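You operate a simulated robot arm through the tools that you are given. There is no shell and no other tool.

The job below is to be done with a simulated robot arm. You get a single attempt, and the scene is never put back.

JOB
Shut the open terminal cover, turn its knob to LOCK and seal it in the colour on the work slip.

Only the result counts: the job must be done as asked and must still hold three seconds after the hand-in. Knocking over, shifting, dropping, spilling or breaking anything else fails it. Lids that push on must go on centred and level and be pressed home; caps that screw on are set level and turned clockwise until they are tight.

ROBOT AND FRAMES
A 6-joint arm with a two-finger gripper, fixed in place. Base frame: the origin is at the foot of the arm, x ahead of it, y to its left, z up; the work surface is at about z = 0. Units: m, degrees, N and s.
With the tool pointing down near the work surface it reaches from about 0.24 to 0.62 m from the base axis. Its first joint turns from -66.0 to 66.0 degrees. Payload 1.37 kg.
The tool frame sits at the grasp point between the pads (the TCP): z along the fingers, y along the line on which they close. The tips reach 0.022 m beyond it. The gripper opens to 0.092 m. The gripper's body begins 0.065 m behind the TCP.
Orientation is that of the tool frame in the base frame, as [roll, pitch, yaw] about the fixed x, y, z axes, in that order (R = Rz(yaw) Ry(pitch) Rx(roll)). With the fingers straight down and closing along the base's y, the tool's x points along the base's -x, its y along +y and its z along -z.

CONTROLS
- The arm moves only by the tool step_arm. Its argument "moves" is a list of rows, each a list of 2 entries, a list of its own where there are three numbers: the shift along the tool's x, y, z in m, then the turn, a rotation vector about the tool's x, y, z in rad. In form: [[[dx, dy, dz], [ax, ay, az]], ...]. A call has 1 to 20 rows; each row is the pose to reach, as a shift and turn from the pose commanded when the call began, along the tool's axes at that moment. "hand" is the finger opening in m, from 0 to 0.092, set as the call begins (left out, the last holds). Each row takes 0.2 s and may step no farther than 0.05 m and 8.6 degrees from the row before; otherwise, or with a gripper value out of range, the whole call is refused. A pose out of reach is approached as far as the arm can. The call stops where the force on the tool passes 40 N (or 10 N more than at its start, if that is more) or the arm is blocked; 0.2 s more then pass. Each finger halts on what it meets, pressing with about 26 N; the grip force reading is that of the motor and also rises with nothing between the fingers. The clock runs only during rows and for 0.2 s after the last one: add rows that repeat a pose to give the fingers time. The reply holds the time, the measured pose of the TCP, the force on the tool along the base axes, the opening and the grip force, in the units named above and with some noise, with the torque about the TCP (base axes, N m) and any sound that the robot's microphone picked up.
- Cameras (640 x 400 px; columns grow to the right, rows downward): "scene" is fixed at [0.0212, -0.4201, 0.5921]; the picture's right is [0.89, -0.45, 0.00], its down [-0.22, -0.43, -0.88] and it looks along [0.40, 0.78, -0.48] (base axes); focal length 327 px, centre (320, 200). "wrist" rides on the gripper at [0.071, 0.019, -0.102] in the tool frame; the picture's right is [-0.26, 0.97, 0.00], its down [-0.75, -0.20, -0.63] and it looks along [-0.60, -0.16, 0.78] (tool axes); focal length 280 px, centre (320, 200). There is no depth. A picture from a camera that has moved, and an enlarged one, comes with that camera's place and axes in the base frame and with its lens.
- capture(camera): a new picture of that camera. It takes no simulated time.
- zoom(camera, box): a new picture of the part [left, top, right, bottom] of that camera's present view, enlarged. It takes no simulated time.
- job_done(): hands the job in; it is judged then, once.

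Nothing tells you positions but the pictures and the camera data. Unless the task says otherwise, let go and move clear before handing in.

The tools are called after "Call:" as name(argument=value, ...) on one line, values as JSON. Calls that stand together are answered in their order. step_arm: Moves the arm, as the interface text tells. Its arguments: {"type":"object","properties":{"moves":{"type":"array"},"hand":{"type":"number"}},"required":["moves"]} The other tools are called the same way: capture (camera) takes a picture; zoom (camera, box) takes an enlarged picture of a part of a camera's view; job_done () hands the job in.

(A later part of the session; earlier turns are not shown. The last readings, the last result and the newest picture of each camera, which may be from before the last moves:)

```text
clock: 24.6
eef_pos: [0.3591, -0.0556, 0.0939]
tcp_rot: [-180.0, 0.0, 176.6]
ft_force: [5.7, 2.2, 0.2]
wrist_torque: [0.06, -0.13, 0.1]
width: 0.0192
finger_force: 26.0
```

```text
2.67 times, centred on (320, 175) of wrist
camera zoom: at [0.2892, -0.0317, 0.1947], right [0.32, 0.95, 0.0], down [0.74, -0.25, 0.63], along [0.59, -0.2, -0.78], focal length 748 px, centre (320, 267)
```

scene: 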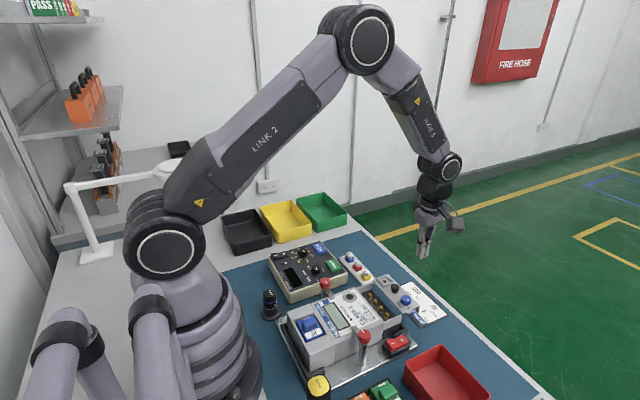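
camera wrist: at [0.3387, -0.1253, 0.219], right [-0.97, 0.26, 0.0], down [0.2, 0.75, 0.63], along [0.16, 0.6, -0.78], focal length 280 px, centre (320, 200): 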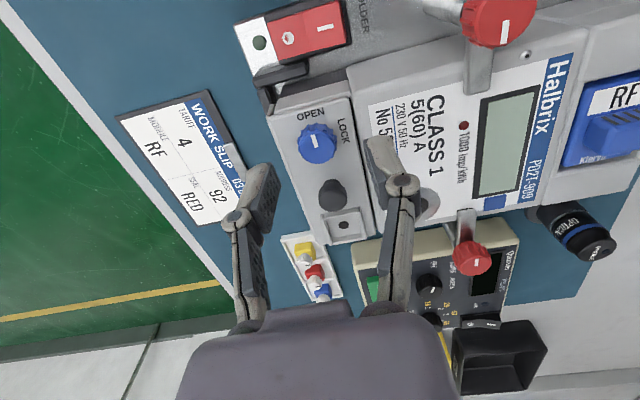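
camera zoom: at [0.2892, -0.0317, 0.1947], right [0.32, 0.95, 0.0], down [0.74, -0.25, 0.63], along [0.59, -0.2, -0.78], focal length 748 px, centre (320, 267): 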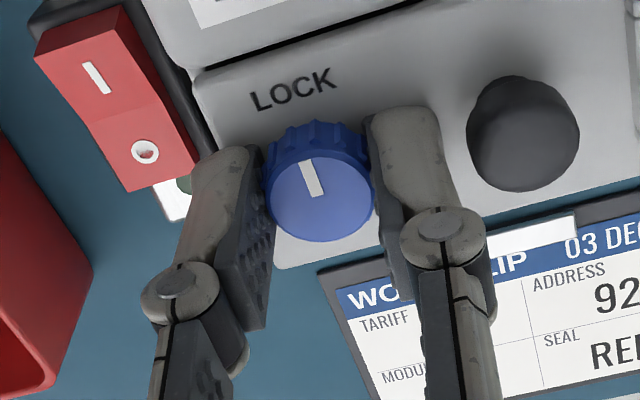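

The torque has plateaued, so the stop at LOCK is reached. I'll open slightly (26 mm, to clear the stem) and lift off.

Call:
step_arm(moves=[[[0, 0, 0], [0, 0, 0]], [[0, 0, 0], [0, 0, 0]], [[0, 0, -0.01], [0, 0, 0]], [[0, 0, -0.04], [0, 0, 0]], [[0, 0, -0.08], [0, 0, 0]]], hand=0.026)

Call:
zoom(camera="wrist", box=[200, 50, 440, 200])

Call:
capture(camera="wrist")

Call:
zoom(camera="scene", box=[350, 260, 430, 320])

```text
clock: 25.8
eef_pos: [0.3584, -0.0557, 0.1722]
tcp_rot: [-180.0, 0.0, 176.5]
ft_force: [-0.6, 0.4, -0.5]
wrist_torque: [-0.02, 0.01, 0.03]
width: 0.0262
finger_force: 0.1
```

```text
2.67 times, centred on (320, 125) of wrist
camera zoom: at [0.2888, -0.0323, 0.2746], right [0.32, 0.95, 0.0], down [0.74, -0.25, 0.62], along [0.59, -0.2, -0.78], focal length 748 px, centre (320, 400)
```

zoom: 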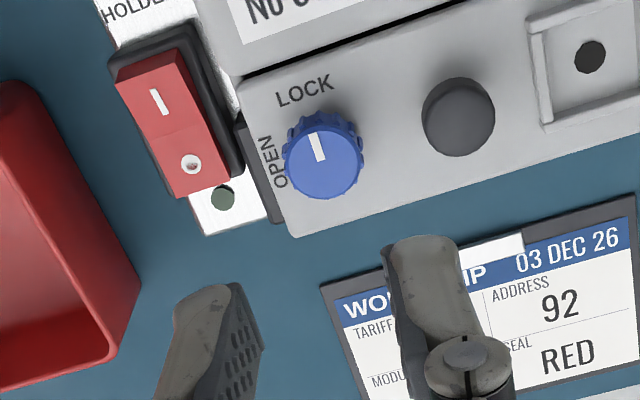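

```text
taken
camera wrist: at [0.2888, -0.0323, 0.2746], right [0.32, 0.95, 0.0], down [0.74, -0.25, 0.62], along [0.59, -0.2, -0.78], focal length 280 px, centre (320, 200)
```

wrist: 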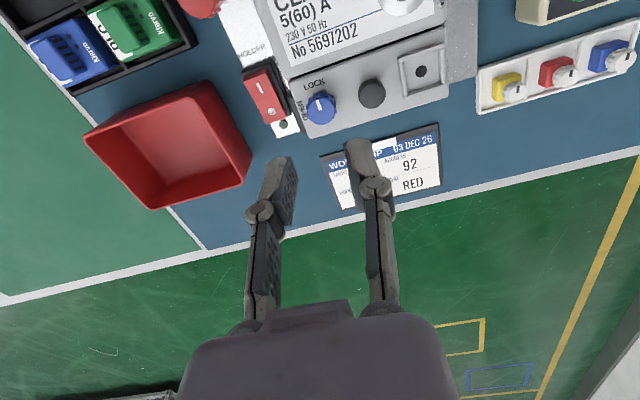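

```text
6.67 times, centred on (390, 290) of scene
camera zoom: at [0.0212, -0.4201, 0.5921], right [0.89, -0.45, 0.0], down [-0.22, -0.43, -0.88], along [0.4, 0.78, -0.48], focal length 2180 px, centre (-147, -400)
```

zoom: 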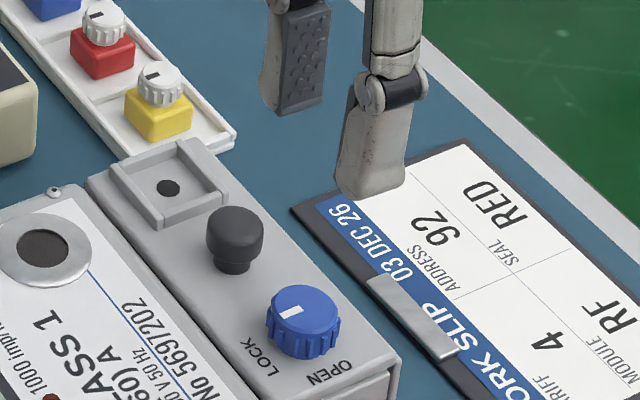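

The knob is released and points near LOCK. I'll zoom tightly to measure its angle precisely.

Call:
zoom(camera="wrist", box=[296, 72, 346, 122])

Call:
zoom(camera="scene", box=[375, 290, 407, 320])

```text
8.00 times, centred on (321, 97) of wrist
camera zoom: at [0.2888, -0.0323, 0.2746], right [0.32, 0.95, 0.0], down [0.74, -0.25, 0.62], along [0.59, -0.2, -0.78], focal length 2243 px, centre (312, 1024)
```

zoom: 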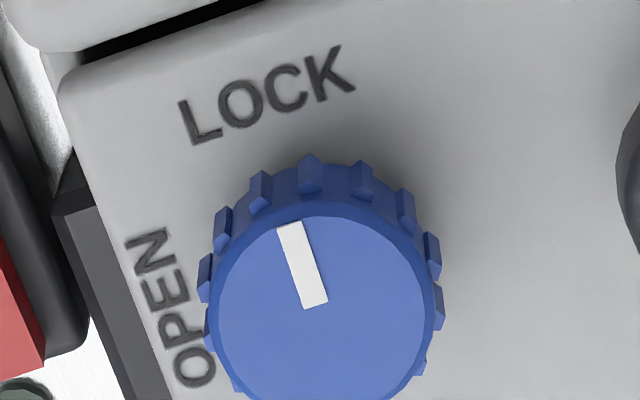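

```text
13.33 times, centred on (391, 305) of scene
camera zoom: at [0.0212, -0.4201, 0.5921], right [0.89, -0.45, 0.0], down [-0.22, -0.43, -0.88], along [0.4, 0.78, -0.48], focal length 4359 px, centre (-627, -1200)
```

zoom: 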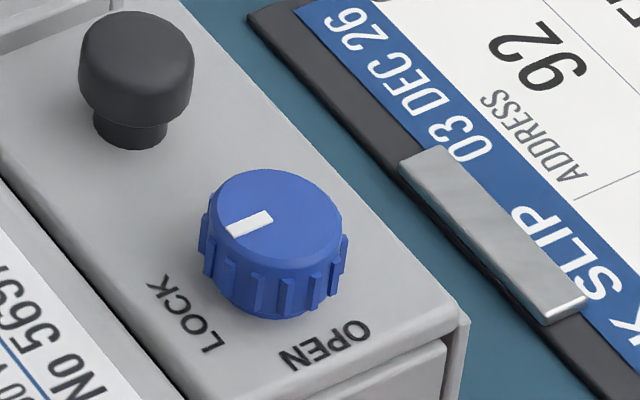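

The pointer is within about 1° of LOCK. Next is the red seal, so I'll look at the seals and the socket closely.

Call:
zoom(camera="wrist", box=[470, 20, 640, 126])

Call:
zoom(camera="scene", box=[340, 250, 380, 275])

Call:
zoom(camera="scene", box=[345, 270, 385, 295])

Call:
zoom(camera="wrist", box=[385, 30, 465, 110])

```text
3.76 times, centred on (555, 73) of wrist
camera zoom: at [0.2888, -0.0323, 0.2746], right [0.32, 0.95, 0.0], down [0.74, -0.25, 0.62], along [0.59, -0.2, -0.78], focal length 1056 px, centre (-565, 678)
```

zoom: 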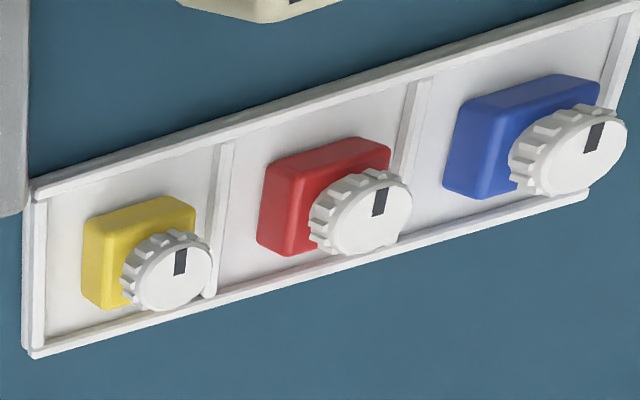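

```text
16.00 times, centred on (360, 262) of scene
camera zoom: at [0.0212, -0.4201, 0.5921], right [0.89, -0.45, 0.0], down [-0.22, -0.43, -0.88], along [0.4, 0.78, -0.48], focal length 5231 px, centre (-320, -800)
```

zoom: 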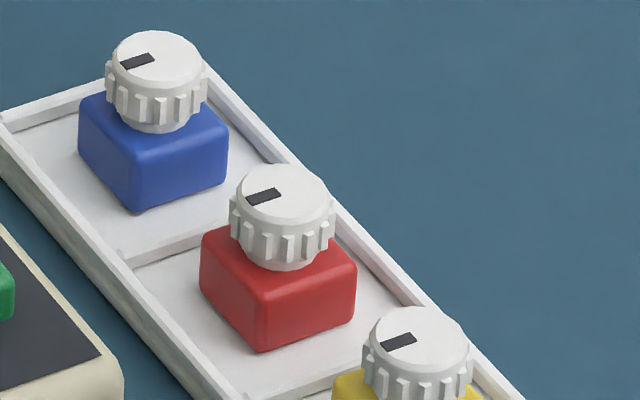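

```text
16.00 times, centred on (365, 282) of scene
camera zoom: at [0.0212, -0.4201, 0.5921], right [0.89, -0.45, 0.0], down [-0.22, -0.43, -0.88], along [0.4, 0.78, -0.48], focal length 5231 px, centre (-400, -1120)
```

zoom: 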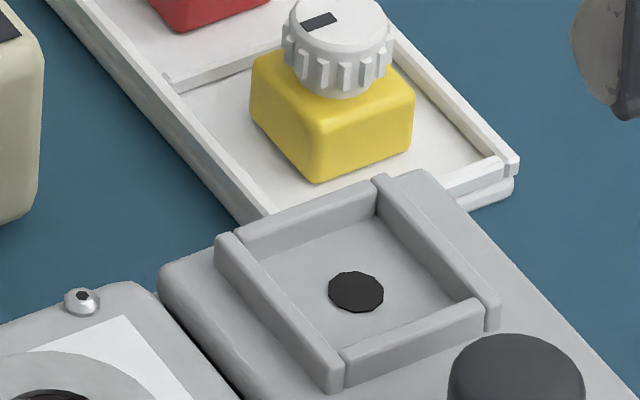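

```text
5.00 times, centred on (425, 70) of wrist
camera zoom: at [0.2888, -0.0323, 0.2746], right [0.32, 0.95, 0.0], down [0.74, -0.25, 0.62], along [0.59, -0.2, -0.78], focal length 1402 px, centre (-205, 850)
```

zoom: 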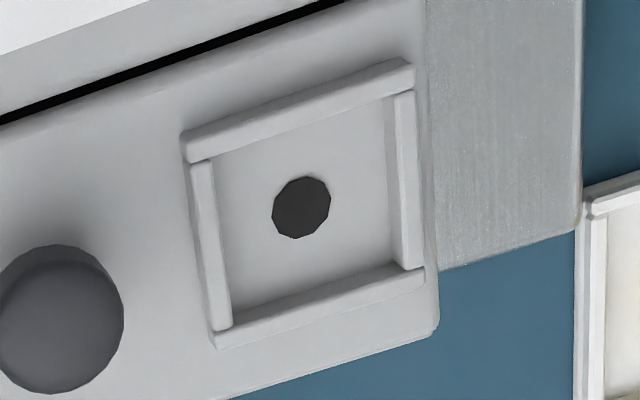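

The seals are ~18 mm coloured blocks with a white fluted cap, and the socket recess is ~22 mm square with a centre hole. I'll travel high to above the red seal (middle one), turning back to yaw −90 so the fingers close along x, clear of its neighbours.

Call:
step_arm(moves=[[[-0.004, 0.0166, 0], [0, 0, -0.136]], [[-0.008, 0.0332, 0], [0, 0, -0.272]], [[-0.012, 0.0498, 0], [0, 0, -0.408]], [[-0.016, 0.0664, 0], [0, 0, -0.544]], [[-0.02, 0.083, 0], [0, 0, -0.68]], [[-0.024, 0.0996, 0], [0, 0, -0.816]], [[-0.028, 0.1162, 0], [0, 0, -0.952]], [[-0.032, 0.1328, 0], [0, 0, -1.088]], [[-0.036, 0.1494, 0], [0, 0, -1.224]], [[-0.04, 0.166, 0], [0, 0, -1.36]], [[-0.044, 0.1826, 0], [0, 0, -1.496]], [[-0.0474, 0.1992, 0], [0, 0, -1.63]]], hand=0.045)

Call:
capture(camera="wrist")

Call:
zoom(camera="wrist", box=[260, 60, 380, 160])

Call:
capture(camera="scene")

```text
clock: 28.4
eef_pos: [0.4187, 0.1391, 0.1757]
tcp_rot: [179.9, 0.0, -89.8]
ft_force: [0.1, 0.7, 0.5]
wrist_torque: [-0.04, -0.01, 0.01]
width: 0.0451
finger_force: 0.1
```

```text
taken
camera wrist: at [0.3997, 0.0694, 0.2764], right [-0.97, 0.26, 0.0], down [0.2, 0.75, 0.63], along [0.16, 0.6, -0.78], focal length 280 px, centre (320, 200)
```

wrist: 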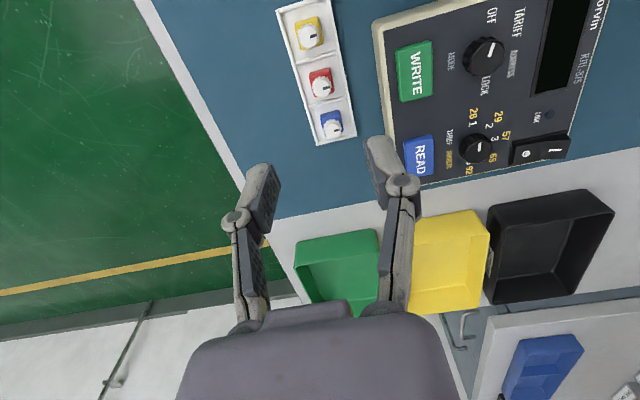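

```text
4.00 times, centred on (320, 110) of wrist
camera zoom: at [0.3997, 0.0694, 0.2764], right [-0.97, 0.26, 0.0], down [0.2, 0.75, 0.63], along [0.16, 0.6, -0.78], focal length 1122 px, centre (320, 560)
```

zoom: 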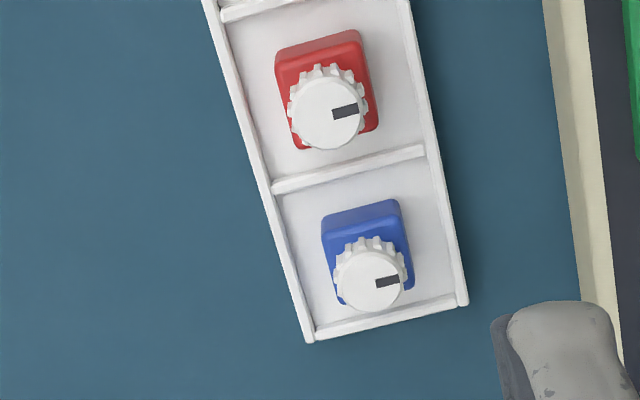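

```text
taken
```

scene: 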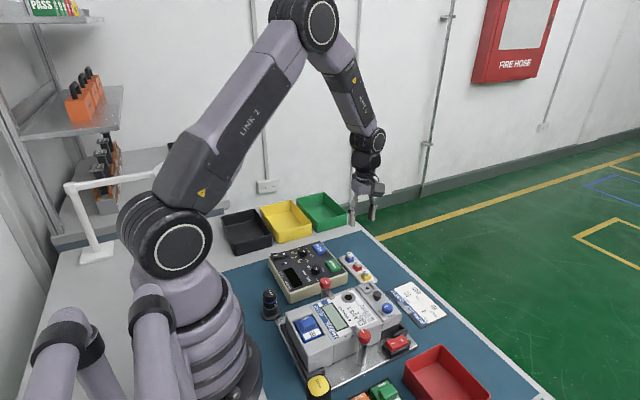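

Red cap centre measured at ≈ (0.4178, 0.1427), cap top z ≈ 0.026. I'll correct sideways and come down to z ≈ 0.085 to re-check.

Call:
step_arm(moves=[[[-0.0023, 0.0009, 0], [0, 0, 0]], [[-0.0023, 0.0009, 0.03], [0, 0, 0]], [[-0.0023, 0.0009, 0.06], [0, 0, 0]], [[-0.0023, 0.0009, 0.09], [0, 0, 0]], [[-0.0023, 0.0009, 0.09], [0, 0, 0]]], hand=0.045)

Call:
capture(camera="wrist")

Call:
zoom(camera="wrist", box=[240, 80, 400, 180])

Call:
zoom(camera="scene", box=[320, 220, 400, 280])

```text
clock: 29.6
eef_pos: [0.417, 0.142, 0.0828]
tcp_rot: [180.0, 0.0, -90.1]
ft_force: [-0.2, -0.1, 0.6]
wrist_torque: [-0.02, -0.02, 0.01]
width: 0.045
finger_force: 0.1
```

```text
taken
camera wrist: at [0.3973, 0.0711, 0.1845], right [-0.97, 0.26, 0.0], down [0.2, 0.75, 0.63], along [0.16, 0.6, -0.78], focal length 280 px, centre (320, 200)
```

wrist: 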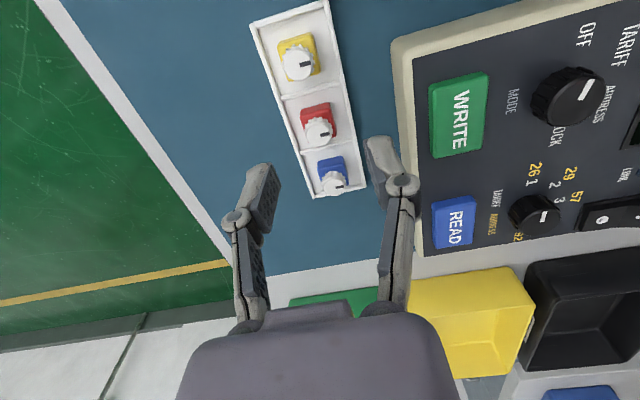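

```text
4.00 times, centred on (320, 130) of wrist
camera zoom: at [0.3973, 0.0711, 0.1845], right [-0.97, 0.26, 0.0], down [0.2, 0.75, 0.63], along [0.16, 0.6, -0.78], focal length 1122 px, centre (320, 480)
```

zoom: 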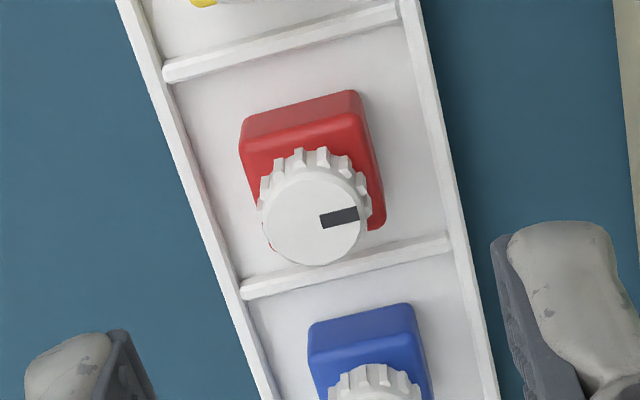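

```text
6.67 times, centred on (360, 250) of scene
camera zoom: at [0.0212, -0.4201, 0.5921], right [0.89, -0.45, 0.0], down [-0.22, -0.43, -0.88], along [0.4, 0.78, -0.48], focal length 2180 px, centre (53, -133)
```

zoom: 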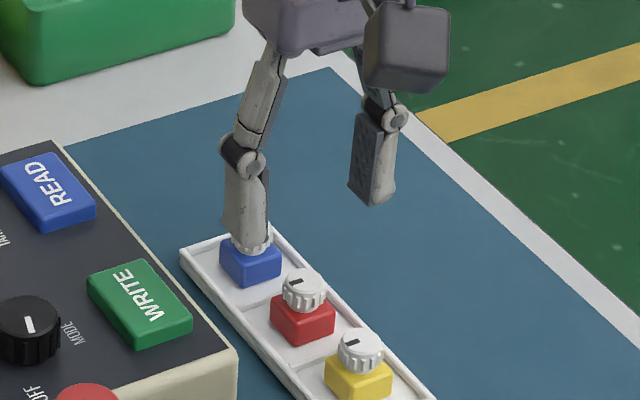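

Centre confirmed within 1 mm; the block top is z ≈ 0.0155 and the cap spans ~0.016–0.027. I'll lower so the tips sit just above the block, around the cap.

Call:
step_arm(moves=[[[-0.0004, -0.0008, 0.015], [0, 0, 0]], [[-0.0004, -0.0008, 0.03], [0, 0, 0]], [[-0.0004, -0.0008, 0.038], [0, 0, 0]], [[-0.0004, -0.0008, 0.0425], [0, 0, 0]], [[-0.0004, -0.0008, 0.0425], [0, 0, 0]]], hand=0.045)

Call:
zoom(camera="wrist", box=[220, 100, 420, 225])

Call:
zoom(camera="scene", box=[320, 220, 400, 280])

```text
clock: 30.8
eef_pos: [0.4176, 0.1426, 0.04]
tcp_rot: [-180.0, 0.0, -90.0]
ft_force: [0.2, 0.3, 0.2]
wrist_torque: [-0.05, 0.02, 0.02]
width: 0.0447
finger_force: 0.1
```

```text
3.20 times, centred on (320, 162) of wrist
camera zoom: at [0.3984, 0.0722, 0.142], right [-0.97, 0.26, 0.0], down [0.2, 0.75, 0.63], along [0.16, 0.6, -0.78], focal length 897 px, centre (320, 320)
```

zoom: 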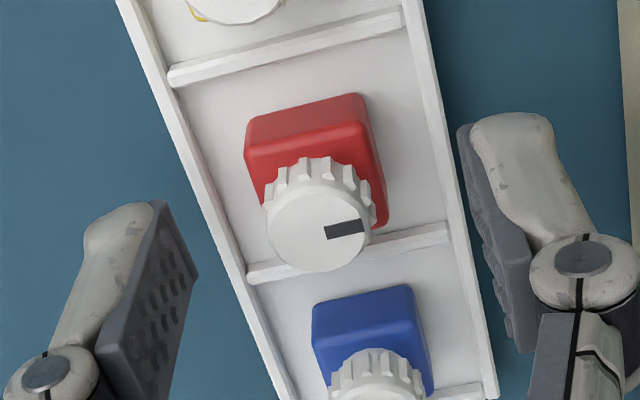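

```text
6.67 times, centred on (360, 250) of scene
camera zoom: at [0.0212, -0.4201, 0.5921], right [0.89, -0.45, 0.0], down [-0.22, -0.43, -0.88], along [0.4, 0.78, -0.48], focal length 2180 px, centre (53, -133)
```

zoom: 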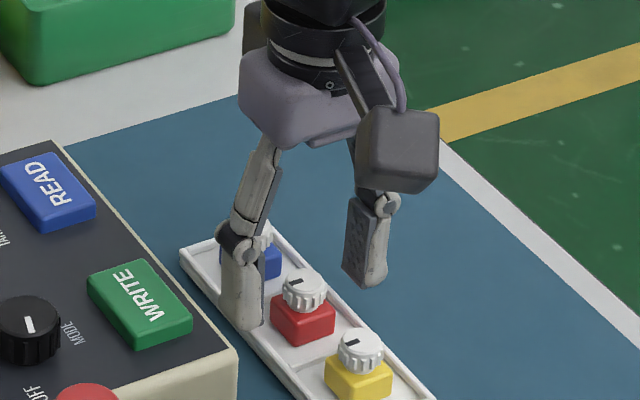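

Aligned: the cap is on the tool axis. Closing the grip.

Call:
step_arm(moves=[[[0, 0, 0], [0, 0, 0]], [[0, 0, 0], [0, 0, 0]], [[0, 0, 0], [0, 0, 0]], [[0, 0, 0], [0, 0, 0]], [[0, 0, 0], [0, 0, 0]]], hand=0.0)

Call:
zoom(camera="wrist", box=[220, 100, 420, 225])

```text
clock: 32.0
eef_pos: [0.4173, 0.1415, 0.0401]
tcp_rot: [180.0, -0.1, -90.0]
ft_force: [-1.0, -0.6, 0.8]
wrist_torque: [0.02, 0.02, 0.01]
width: 0.014
finger_force: 13.5
```

```text
3.20 times, centred on (320, 162) of wrist
camera zoom: at [0.3983, 0.0722, 0.1421], right [-0.97, 0.26, 0.0], down [0.2, 0.75, 0.63], along [0.16, 0.6, -0.78], focal length 897 px, centre (320, 320)
```

zoom: 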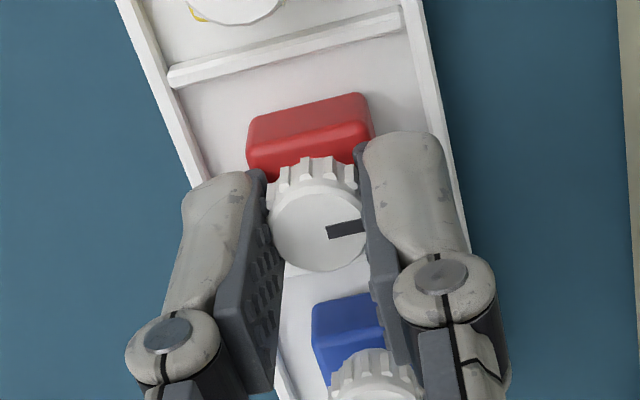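

The cap is gripped (14 mm). I'll let the force settle and lift gently to see whether the whole seal comes with it.

Call:
step_arm(moves=[[[0, 0, 0], [0, 0, 0]], [[0, 0, 0], [0, 0, 0]], [[0, 0, -0.004], [0, 0, 0]], [[0, 0, -0.01], [0, 0, 0]], [[0, 0, -0.025], [0, 0, 0]], [[0, 0, -0.045], [0, 0, 0]]], hand=0.0)

Call:
zoom(camera="wrist", box=[220, 70, 420, 225])

Call:
zoom(camera="scene", box=[320, 220, 400, 280])

```text
clock: 33.4
eef_pos: [0.4174, 0.1429, 0.0859]
tcp_rot: [-179.9, 0.1, -89.9]
ft_force: [1.0, 0.3, 0.6]
wrist_torque: [-0.02, 0.02, -0.02]
width: 0.0134
finger_force: 14.4
```

```text
2.58 times, centred on (320, 148) of wrist
camera zoom: at [0.397, 0.0733, 0.1873], right [-0.97, 0.26, 0.0], down [0.2, 0.75, 0.63], along [0.16, 0.6, -0.78], focal length 724 px, centre (320, 336)
```

zoom: 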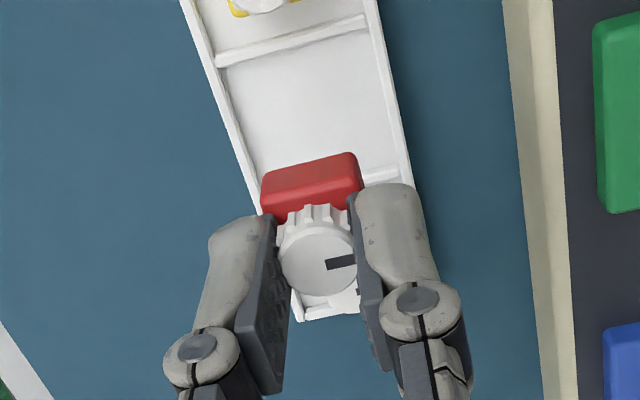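

```text
6.67 times, centred on (360, 250) of scene
camera zoom: at [0.0212, -0.4201, 0.5921], right [0.89, -0.45, 0.0], down [-0.22, -0.43, -0.88], along [0.4, 0.78, -0.48], focal length 2180 px, centre (53, -133)
```

zoom: 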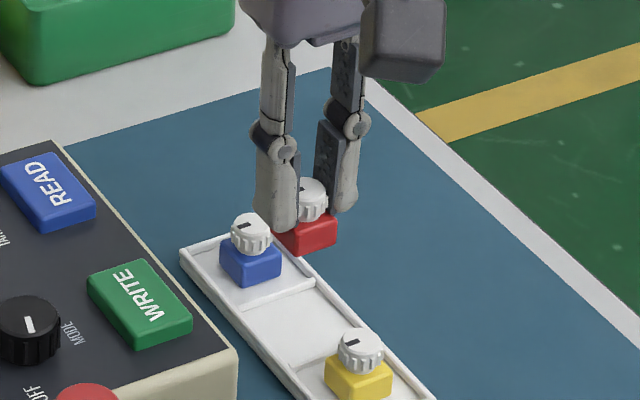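

The whole red seal lifted cleanly. I'll raise a bit further and check that the grip is stable and see the underside.

Call:
step_arm(moves=[[[0, 0, -0.03], [0, 0, 0]], [[0, 0, -0.07], [0, 0, 0]], [[0, 0, -0.07], [0, 0, 0]]], hand=0.0)

Call:
zoom(camera="wrist", box=[260, 130, 380, 220])

Call:
zoom(camera="scene", box=[345, 210, 385, 240])

Call:
zoom(camera="scene", box=[300, 200, 420, 290])

```text
clock: 34.2
eef_pos: [0.4176, 0.143, 0.1567]
tcp_rot: [179.9, 0.0, -89.9]
ft_force: [0.2, -0.1, 0.7]
wrist_torque: [-0.02, 0.01, -0.04]
width: 0.014
finger_force: 13.9
```

```text
4.44 times, centred on (320, 175) of wrist
camera zoom: at [0.3994, 0.0727, 0.2586], right [-0.97, 0.26, 0.0], down [0.2, 0.75, 0.63], along [0.16, 0.6, -0.78], focal length 1246 px, centre (320, 311)
```

zoom: 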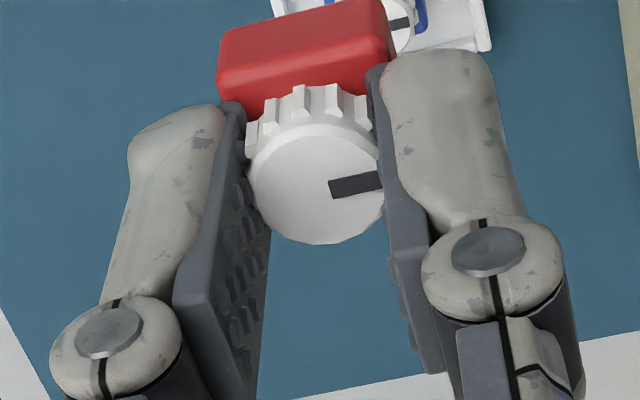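

```text
13.33 times, centred on (365, 225) of scene
camera zoom: at [0.0212, -0.4201, 0.5921], right [0.89, -0.45, 0.0], down [-0.22, -0.43, -0.88], along [0.4, 0.78, -0.48], focal length 4359 px, centre (-280, -133)
```

zoom: 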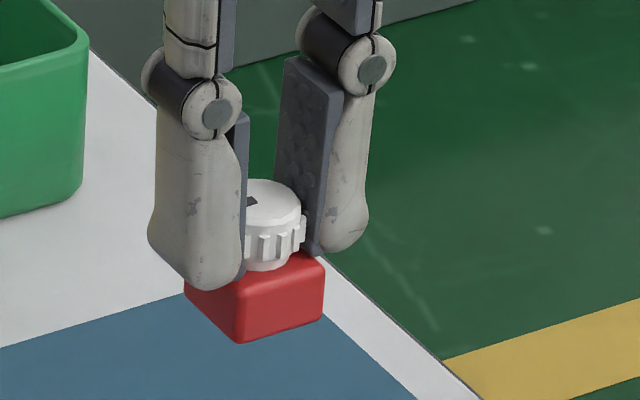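

```text
4.44 times, centred on (360, 245) of scene
camera zoom: at [0.0212, -0.4201, 0.5921], right [0.89, -0.45, 0.0], down [-0.22, -0.43, -0.88], along [0.4, 0.78, -0.48], focal length 1453 px, centre (142, 0)
```

zoom: 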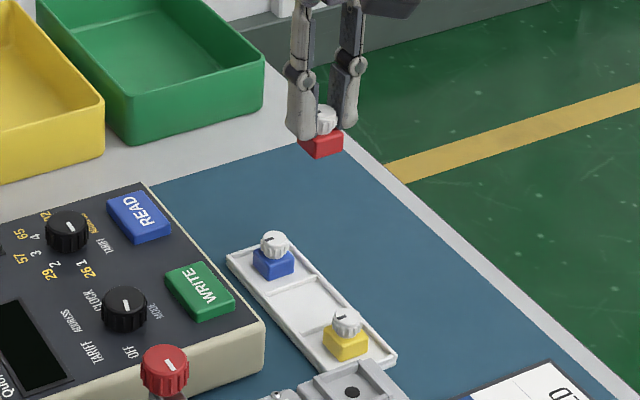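

The grip is stable and the seal's base is flat and nearly square to the tool. Now I carry it to above the socket at ≈ (0.3597, 0.018), staying at z ≈ 0.157.

Call:
step_arm(moves=[[[0.021, 0.0097, 0], [0, 0, 0]], [[0.042, 0.0193, 0], [0, 0, 0]], [[0.063, 0.029, 0], [0, 0, 0]], [[0.084, 0.0386, 0], [0, 0, 0]], [[0.105, 0.0483, 0], [0, 0, 0]], [[0.125, 0.058, 0], [0, 0, 0]], [[0.125, 0.058, 0], [0, 0, 0]]], hand=0.0)

Call:
capture(camera="wrist")

Call:
zoom(camera="wrist", box=[240, 60, 400, 220])

Call:
zoom(camera="scene", box=[320, 220, 420, 320])

```text
clock: 35.8
eef_pos: [0.3605, 0.0167, 0.1545]
tcp_rot: [-179.9, 0.0, -90.0]
ft_force: [0.7, -0.1, -0.1]
wrist_torque: [0.0, 0.0, 0.01]
width: 0.0139
finger_force: 13.4
```

```text
taken
camera wrist: at [0.3411, -0.0538, 0.2565], right [-0.97, 0.26, 0.0], down [0.2, 0.75, 0.63], along [0.16, 0.6, -0.78], focal length 280 px, centre (320, 200)
```

wrist: 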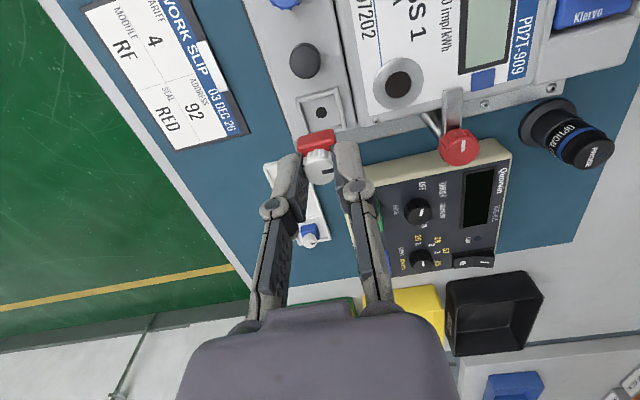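

```text
2.50 times, centred on (320, 140) of wrist
camera zoom: at [0.3411, -0.0538, 0.2565], right [-0.97, 0.26, 0.0], down [0.2, 0.75, 0.63], along [0.16, 0.6, -0.78], focal length 701 px, centre (320, 350)
```

zoom: 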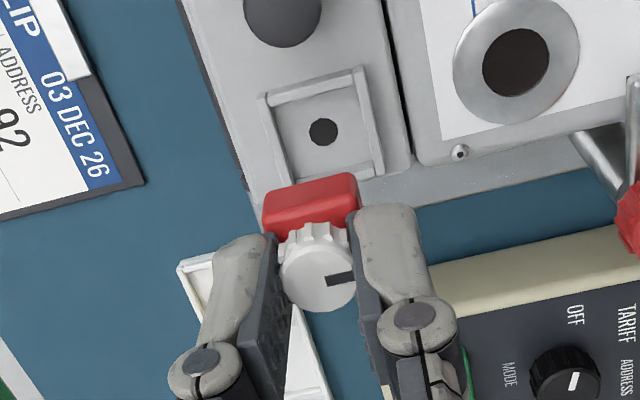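

```text
4.00 times, centred on (370, 270) of scene
camera zoom: at [0.0212, -0.4201, 0.5921], right [0.89, -0.45, 0.0], down [-0.22, -0.43, -0.88], along [0.4, 0.78, -0.48], focal length 1308 px, centre (120, -80)
```

zoom: 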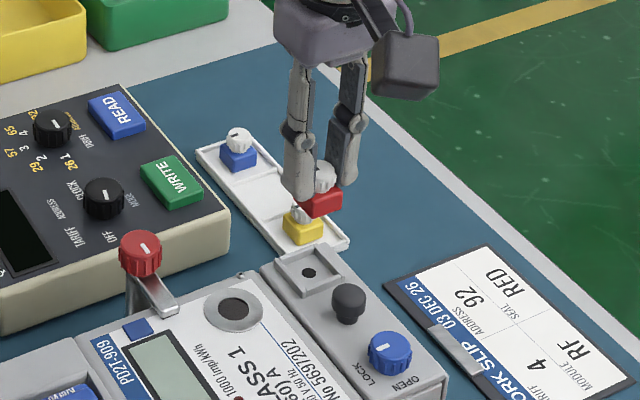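

The socket hole is visible. Enlarging it for a precise offset against the tool axis.

Call:
zoom(camera="wrist", box=[285, 75, 365, 135])

Call:
zoom(camera="wrist", box=[290, 115, 350, 185])

```text
6.67 times, centred on (325, 105) of wrist
camera zoom: at [0.3411, -0.0538, 0.2565], right [-0.97, 0.26, 0.0], down [0.2, 0.75, 0.63], along [0.16, 0.6, -0.78], focal length 1869 px, centre (287, 833)
```

zoom: 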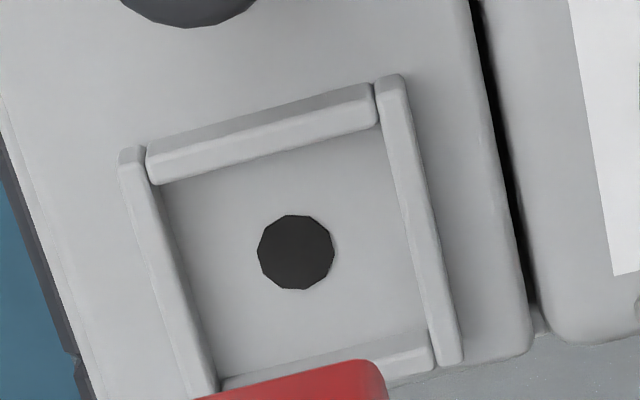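

```text
5.71 times, centred on (320, 150) of wrist
camera zoom: at [0.3411, -0.0538, 0.2565], right [-0.97, 0.26, 0.0], down [0.2, 0.75, 0.63], along [0.16, 0.6, -0.78], focal length 1602 px, centre (320, 486)
```

zoom: 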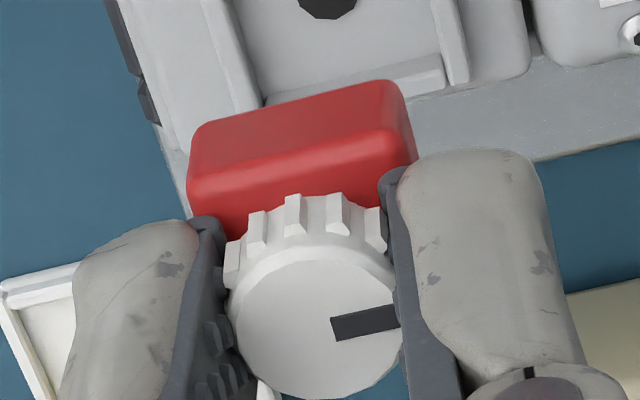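

The hole sits about 0.8 mm toward −x and 0.7 mm toward +y from the tool axis. I'll correct that and descend to just above the rim.

Call:
step_arm(moves=[[[-0.0007, 0.0008, 0], [0, 0, 0]], [[-0.0007, 0.0008, 0.015], [0, 0, 0]], [[-0.0007, 0.0008, 0.03], [0, 0, 0]], [[-0.0007, 0.0008, 0.038], [0, 0, 0]], [[-0.0007, 0.0008, 0.038], [0, 0, 0]]], hand=0.0)

Call:
zoom(camera="wrist", box=[260, 100, 380, 190])

Call:
zoom(camera="scene", box=[340, 255, 400, 300])

```text
clock: 37.0
eef_pos: [0.3595, 0.0174, 0.1172]
tcp_rot: [179.9, 0.0, -90.0]
ft_force: [0.0, 0.1, 0.6]
wrist_torque: [0.01, 0.02, 0.01]
width: 0.0139
finger_force: 14.0
```

```text
4.44 times, centred on (320, 145) of wrist
camera zoom: at [0.34, -0.0517, 0.219], right [-0.97, 0.26, 0.0], down [0.2, 0.75, 0.63], along [0.16, 0.6, -0.78], focal length 1246 px, centre (320, 444)
```

zoom: 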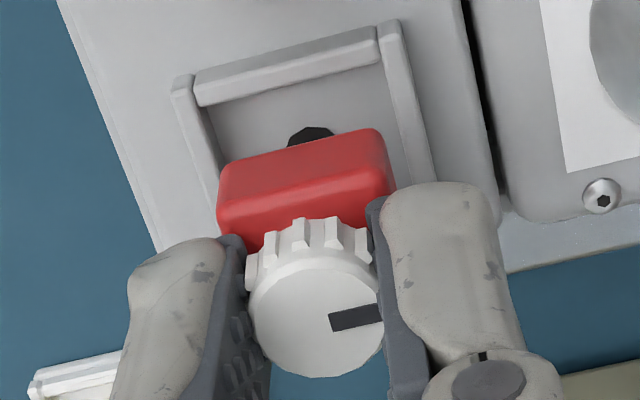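

```text
8.89 times, centred on (370, 278) of scene
camera zoom: at [0.0212, -0.4201, 0.5921], right [0.89, -0.45, 0.0], down [-0.22, -0.43, -0.88], along [0.4, 0.78, -0.48], focal length 2906 px, centre (-124, -489)
```

zoom: 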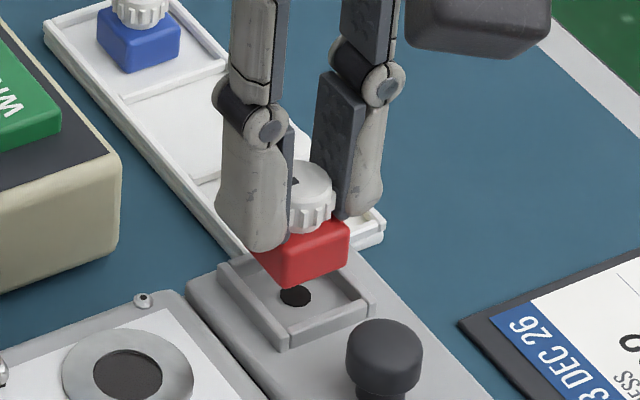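

Alignment looks good. I'll check the remaining offset with a tighter zoom before pressing down.

Call:
zoom(camera="wrist", box=[285, 100, 355, 150])

Call:
zoom(camera="scene", box=[355, 265, 390, 290])

```text
8.00 times, centred on (320, 125) of wrist
camera zoom: at [0.34, -0.0517, 0.219], right [-0.97, 0.26, 0.0], down [0.2, 0.75, 0.63], along [0.16, 0.6, -0.78], focal length 2243 px, centre (320, 800)
```

zoom: 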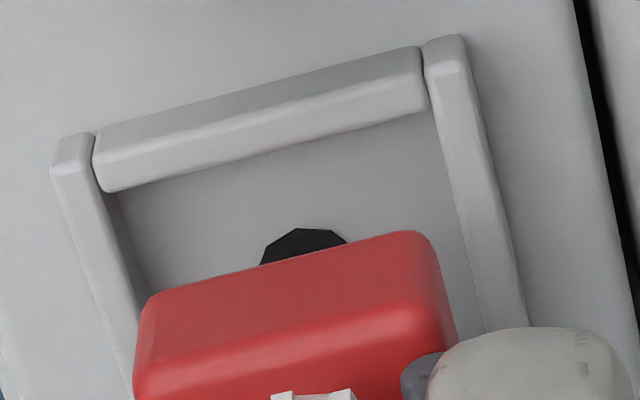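

```text
16.00 times, centred on (372, 278) of scene
camera zoom: at [0.0212, -0.4201, 0.5921], right [0.89, -0.45, 0.0], down [-0.22, -0.43, -0.88], along [0.4, 0.78, -0.48], focal length 5231 px, centre (-520, -1040)
```

zoom: 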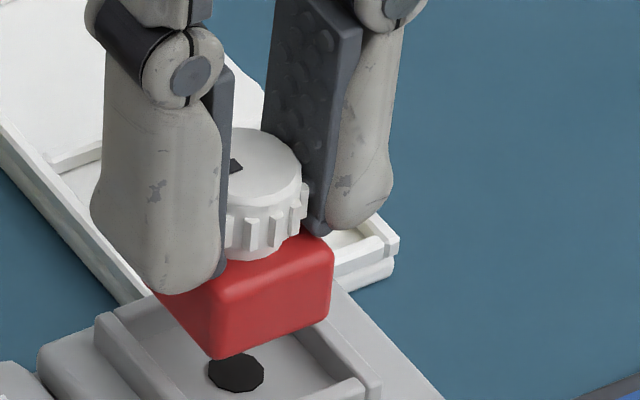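

A small residual of about (+0.6, −0.6) mm shows. I'll correct it and descend slowly, watching the force.

Call:
step_arm(moves=[[[0.0006, -0.0005, 0.002], [0, 0, 0]], [[0.0006, -0.0005, 0.005], [0, 0, 0]], [[0.0006, -0.0005, 0.008], [0, 0, 0]], [[0.0006, -0.0005, 0.008], [0, 0, 0]]], hand=0.0)

Call:
zoom(camera="wrist", box=[270, 100, 370, 170])

Call:
zoom(camera="scene", box=[355, 265, 390, 290])

```text
clock: 38.0
eef_pos: [0.3588, 0.0176, 0.1095]
tcp_rot: [180.0, 0.0, -90.0]
ft_force: [-0.1, 0.1, -1.5]
wrist_torque: [0.02, 0.01, 0.0]
width: 0.0138
finger_force: 13.9
```

```text
5.71 times, centred on (320, 135) of wrist
camera zoom: at [0.3401, -0.0524, 0.2107], right [-0.97, 0.26, 0.0], down [0.2, 0.75, 0.63], along [0.16, 0.6, -0.78], focal length 1602 px, centre (320, 571)
```

zoom: 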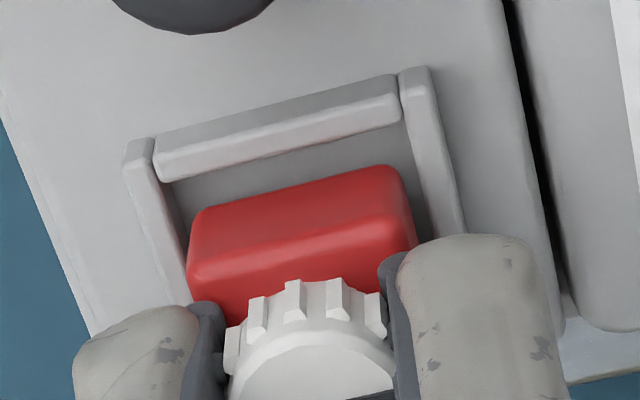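

```text
16.00 times, centred on (372, 278) of scene
camera zoom: at [0.0212, -0.4201, 0.5921], right [0.89, -0.45, 0.0], down [-0.22, -0.43, -0.88], along [0.4, 0.78, -0.48], focal length 5231 px, centre (-520, -1040)
```

zoom: 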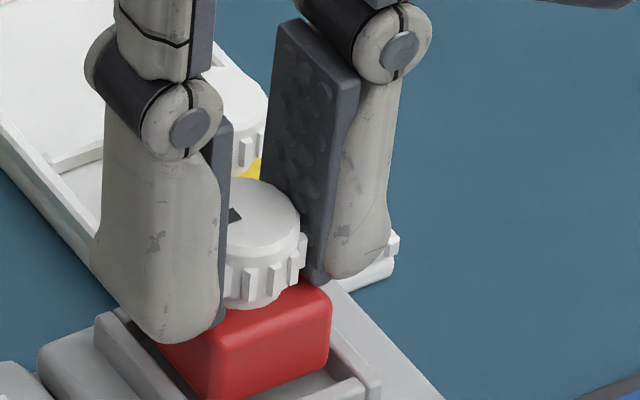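

The block is lined up inside the rim. Continuing down in 1 mm steps until contact.

Call:
step_arm(moves=[[[0, 0, 0.002], [0, 0, 0]], [[0, 0, 0.004], [0, 0, 0]], [[0, 0, 0.005], [0, 0, 0]], [[0, 0, 0.006], [0, 0, 0]], [[0, 0, 0.007], [0, 0, 0]], [[0, 0, 0.008], [0, 0, 0]], [[0, 0, 0.008], [0, 0, 0]]], hand=0.0)

Call:
zoom(camera="wrist", box=[270, 100, 370, 170])

Call:
zoom(camera="scene", box=[355, 270, 390, 295])

```text
clock: 39.5
eef_pos: [0.3611, 0.0188, 0.1046]
tcp_rot: [-179.8, 0.0, -89.9]
ft_force: [-2.5, 0.0, 10.6]
wrist_torque: [-0.03, 0.12, -0.02]
width: 0.0135
finger_force: 13.8
stopped in row 7: the force on the tool passed its limit at 41 N (the readings are from after the stop); the commanded pose is now the measured one
```

```text
5.71 times, centred on (320, 135) of wrist
camera zoom: at [0.3417, -0.0521, 0.2055], right [-0.97, 0.26, 0.0], down [0.2, 0.75, 0.63], along [0.17, 0.6, -0.78], focal length 1602 px, centre (320, 571)
```

zoom: 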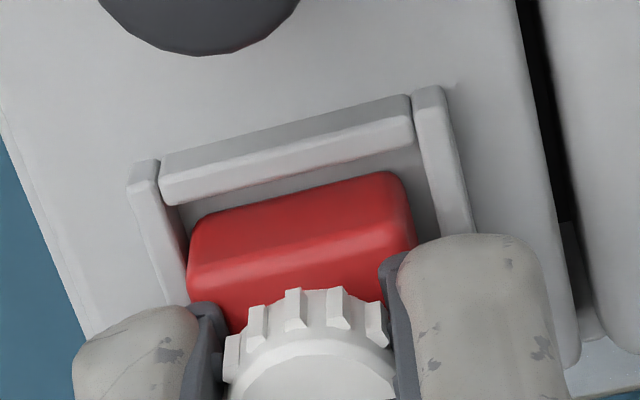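

```text
16.00 times, centred on (372, 282) of scene
camera zoom: at [0.0212, -0.4201, 0.5921], right [0.89, -0.45, 0.0], down [-0.22, -0.43, -0.88], along [0.4, 0.78, -0.48], focal length 5231 px, centre (-520, -1120)
```

zoom: 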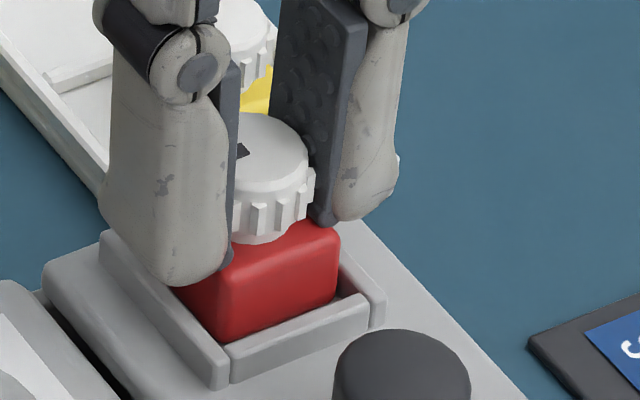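

Contact made at z ≈ 0.1046 with 41 N. I'll check whether the block is fully seated by looking from a couple of zooms.

Call:
zoom(camera="scene", box=[360, 275, 384, 293])

Call:
zoom(camera="wrist", box=[290, 115, 355, 155])

```text
16.00 times, centred on (372, 284) of scene
camera zoom: at [0.0212, -0.4201, 0.5921], right [0.89, -0.45, 0.0], down [-0.22, -0.43, -0.88], along [0.4, 0.78, -0.48], focal length 5231 px, centre (-512, -1144)
```

zoom: 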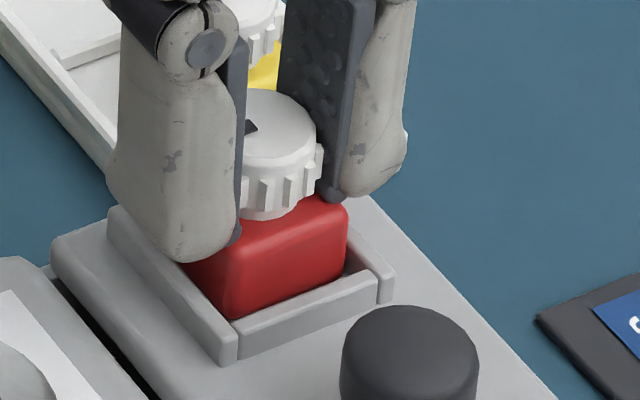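

```text
9.85 times, centred on (322, 135) of wrist
camera zoom: at [0.3417, -0.0521, 0.2055], right [-0.97, 0.26, 0.0], down [0.2, 0.75, 0.63], along [0.17, 0.6, -0.78], focal length 2761 px, centre (295, 840)
```

zoom: 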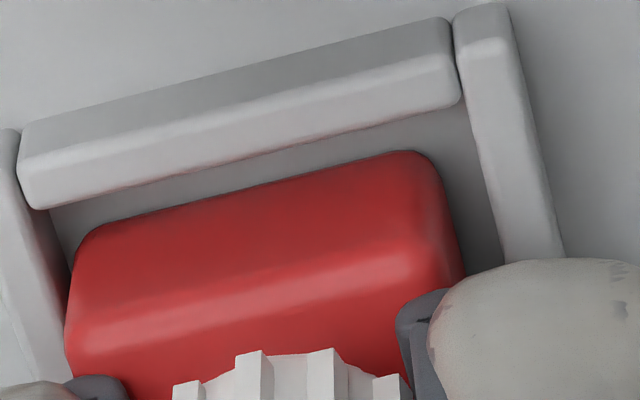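

The block seems inside the recess with small gaps all round, slightly toward +x. I'll press again in small steps to see whether it goes any deeper.

Call:
step_arm(moves=[[[0, 0, 0.0005], [0, 0, 0]], [[0, 0, 0.001], [0, 0, 0]], [[0, 0, 0.001], [0, 0, 0]]], hand=0.0)

Call:
zoom(camera="scene", box=[360, 275, 384, 293])

```text
clock: 40.3
eef_pos: [0.3619, 0.0175, 0.1047]
tcp_rot: [-179.6, 0.0, -90.0]
ft_force: [-3.1, -0.6, 10.5]
wrist_torque: [-0.03, 0.09, -0.03]
width: 0.0139
finger_force: 13.9
stopped in row 3: the force on the tool passed its limit at 41 N (the readings are from after the stop); the commanded pose is now the measured one
```

```text
16.00 times, centred on (372, 284) of scene
camera zoom: at [0.0212, -0.4201, 0.5921], right [0.89, -0.45, 0.0], down [-0.22, -0.43, -0.88], along [0.4, 0.78, -0.48], focal length 5231 px, centre (-512, -1144)
```

zoom: 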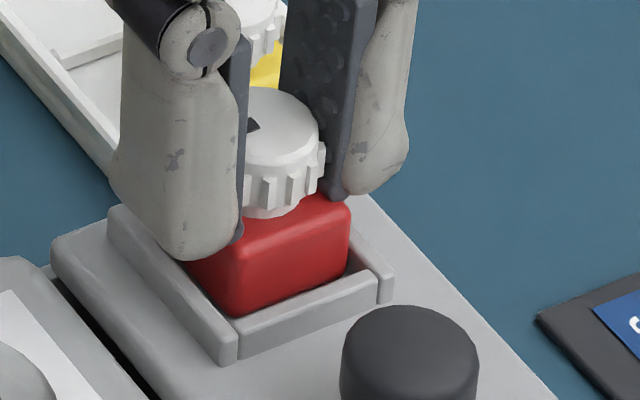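

It's against a hard floor (no further travel at 41 N), with a small drift toward +x. I'll relax the pressure slightly, re-centre in x, and look again.

Call:
step_arm(moves=[[[0, 0, -0.0005], [0, 0, 0]], [[0, 0.0008, -0.0007], [0, 0, 0]], [[0, 0.0015, -0.0007], [0, 0, 0]], [[0, 0.0015, -0.0007], [0, 0, 0]]], hand=0.0)

Call:
zoom(camera="wrist", box=[275, 105, 375, 170])

Call:
zoom(camera="scene", box=[360, 275, 384, 293])

```text
clock: 41.3
eef_pos: [0.3608, 0.0172, 0.1049]
tcp_rot: [-179.6, 0.0, -90.0]
ft_force: [1.3, -3.5, 5.3]
wrist_torque: [-0.03, -0.03, -0.07]
width: 0.0137
finger_force: 13.9
```

```text
6.15 times, centred on (325, 138) of wrist
camera zoom: at [0.3406, -0.0519, 0.2057], right [-0.97, 0.26, -0.01], down [0.2, 0.75, 0.63], along [0.17, 0.6, -0.78], focal length 1726 px, centre (289, 585)
```

zoom: 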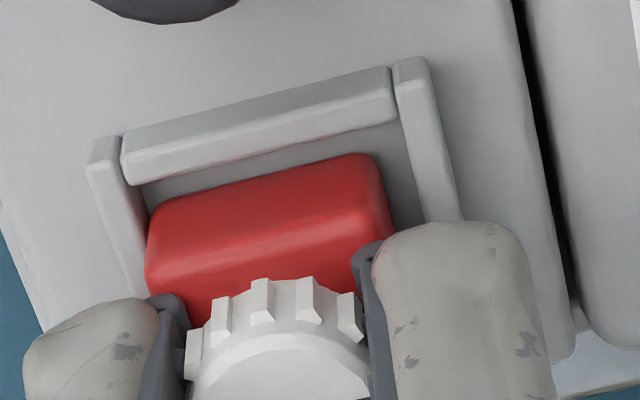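

```text
16.00 times, centred on (372, 284) of scene
camera zoom: at [0.0212, -0.4201, 0.5921], right [0.89, -0.45, 0.0], down [-0.22, -0.43, -0.88], along [0.4, 0.78, -0.48], focal length 5231 px, centre (-512, -1144)
```

zoom: 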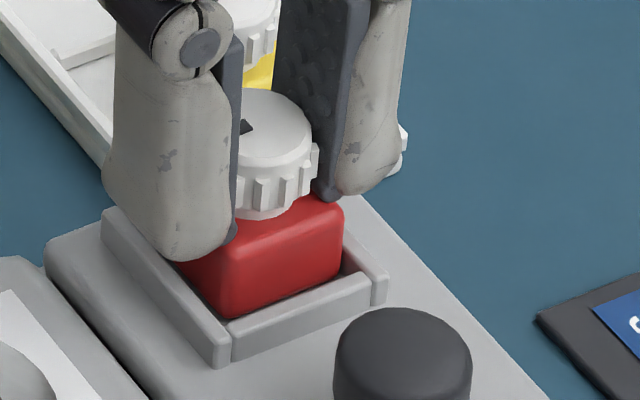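

The seal is inside the recess and nearly centred. Before letting go, I'll test whether its white cap turns independently of the block, with a small 9° clockwise twist.

Call:
step_arm(moves=[[[0, 0, 0], [0, 0, 0.05]], [[0, 0, 0], [0, 0, 0.1]], [[0, 0, 0], [0, 0, 0.15]]], hand=0.0)

Call:
zoom(camera="wrist", box=[275, 105, 375, 170])

Call:
zoom(camera="scene", box=[360, 275, 384, 293])

```text
clock: 42.1
eef_pos: [0.3596, 0.0184, 0.1041]
tcp_rot: [-179.7, 0.1, -98.6]
ft_force: [-1.4, -6.5, 7.1]
wrist_torque: [-0.19, 0.01, 0.07]
width: 0.0134
finger_force: 13.8
```

```text
6.15 times, centred on (325, 138) of wrist
camera zoom: at [0.3297, -0.0484, 0.2056], right [-0.91, 0.4, 0.0], down [0.31, 0.71, 0.63], along [0.26, 0.57, -0.78], focal length 1726 px, centre (289, 585)
```

zoom: 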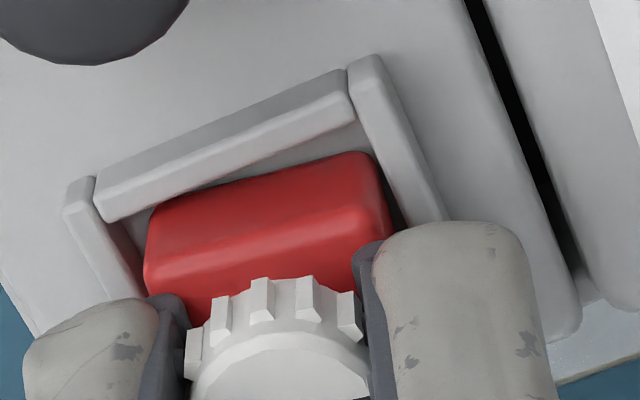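

```text
16.00 times, centred on (372, 284) of scene
camera zoom: at [0.0212, -0.4201, 0.5921], right [0.89, -0.45, 0.0], down [-0.22, -0.43, -0.88], along [0.4, 0.78, -0.48], focal length 5231 px, centre (-512, -1144)
```

zoom: 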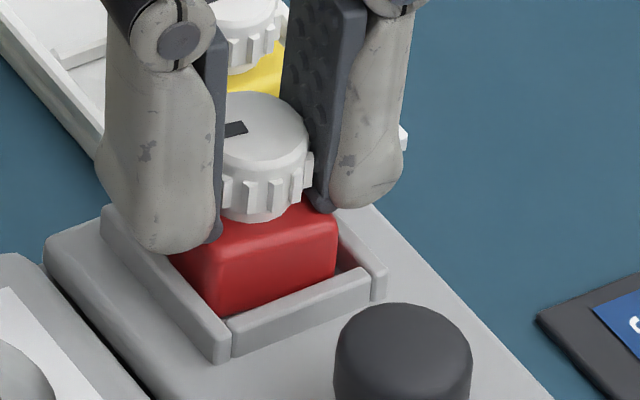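

The block turned along with the cap so far, since it has play in the recess. A bit further twist will show whether the cap turns on its own once the walls stop the block.

Call:
step_arm(moves=[[[0, 0, 0], [0, 0, 0.05]], [[0, 0, 0], [0, 0, 0.1]], [[0, 0, 0], [0, 0, 0.15]]], hand=0.0)

Call:
zoom(camera="wrist", box=[265, 105, 375, 190])

Call:
zoom(camera="scene", box=[360, 275, 384, 293])

```text
clock: 42.9
eef_pos: [0.3607, 0.0184, 0.1044]
tcp_rot: [-179.6, 0.1, -107.2]
ft_force: [-2.5, -6.7, 9.5]
wrist_torque: [-0.19, 0.08, 0.14]
width: 0.0138
finger_force: 14.0
```

```text
4.71 times, centred on (320, 148) of wrist
camera zoom: at [0.3207, -0.0428, 0.2056], right [-0.84, 0.54, 0.0], down [0.41, 0.66, 0.63], along [0.34, 0.53, -0.78], focal length 1320 px, centre (320, 447)
```

zoom: 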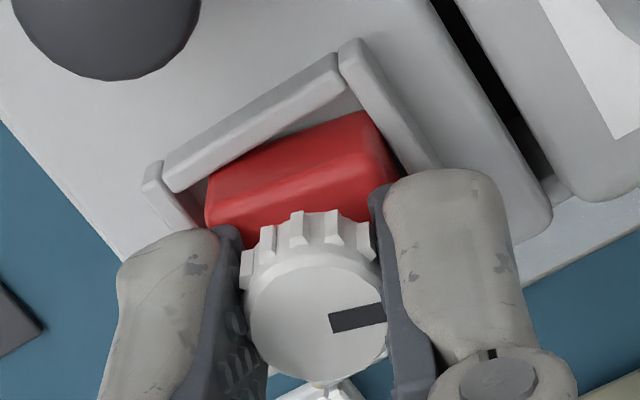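

```text
16.00 times, centred on (372, 284) of scene
camera zoom: at [0.0212, -0.4201, 0.5921], right [0.89, -0.45, 0.0], down [-0.22, -0.43, -0.88], along [0.4, 0.78, -0.48], focal length 5231 px, centre (-512, -1144)
```

zoom: 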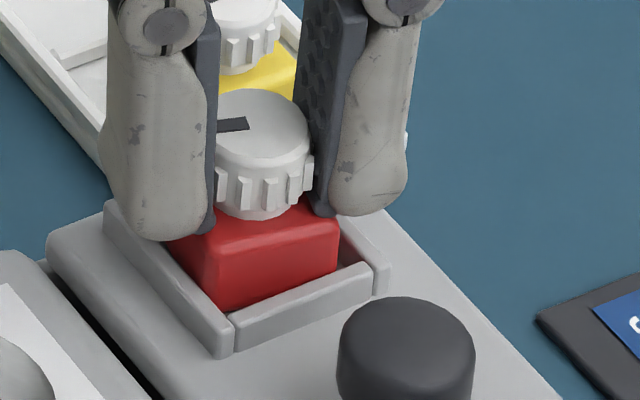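

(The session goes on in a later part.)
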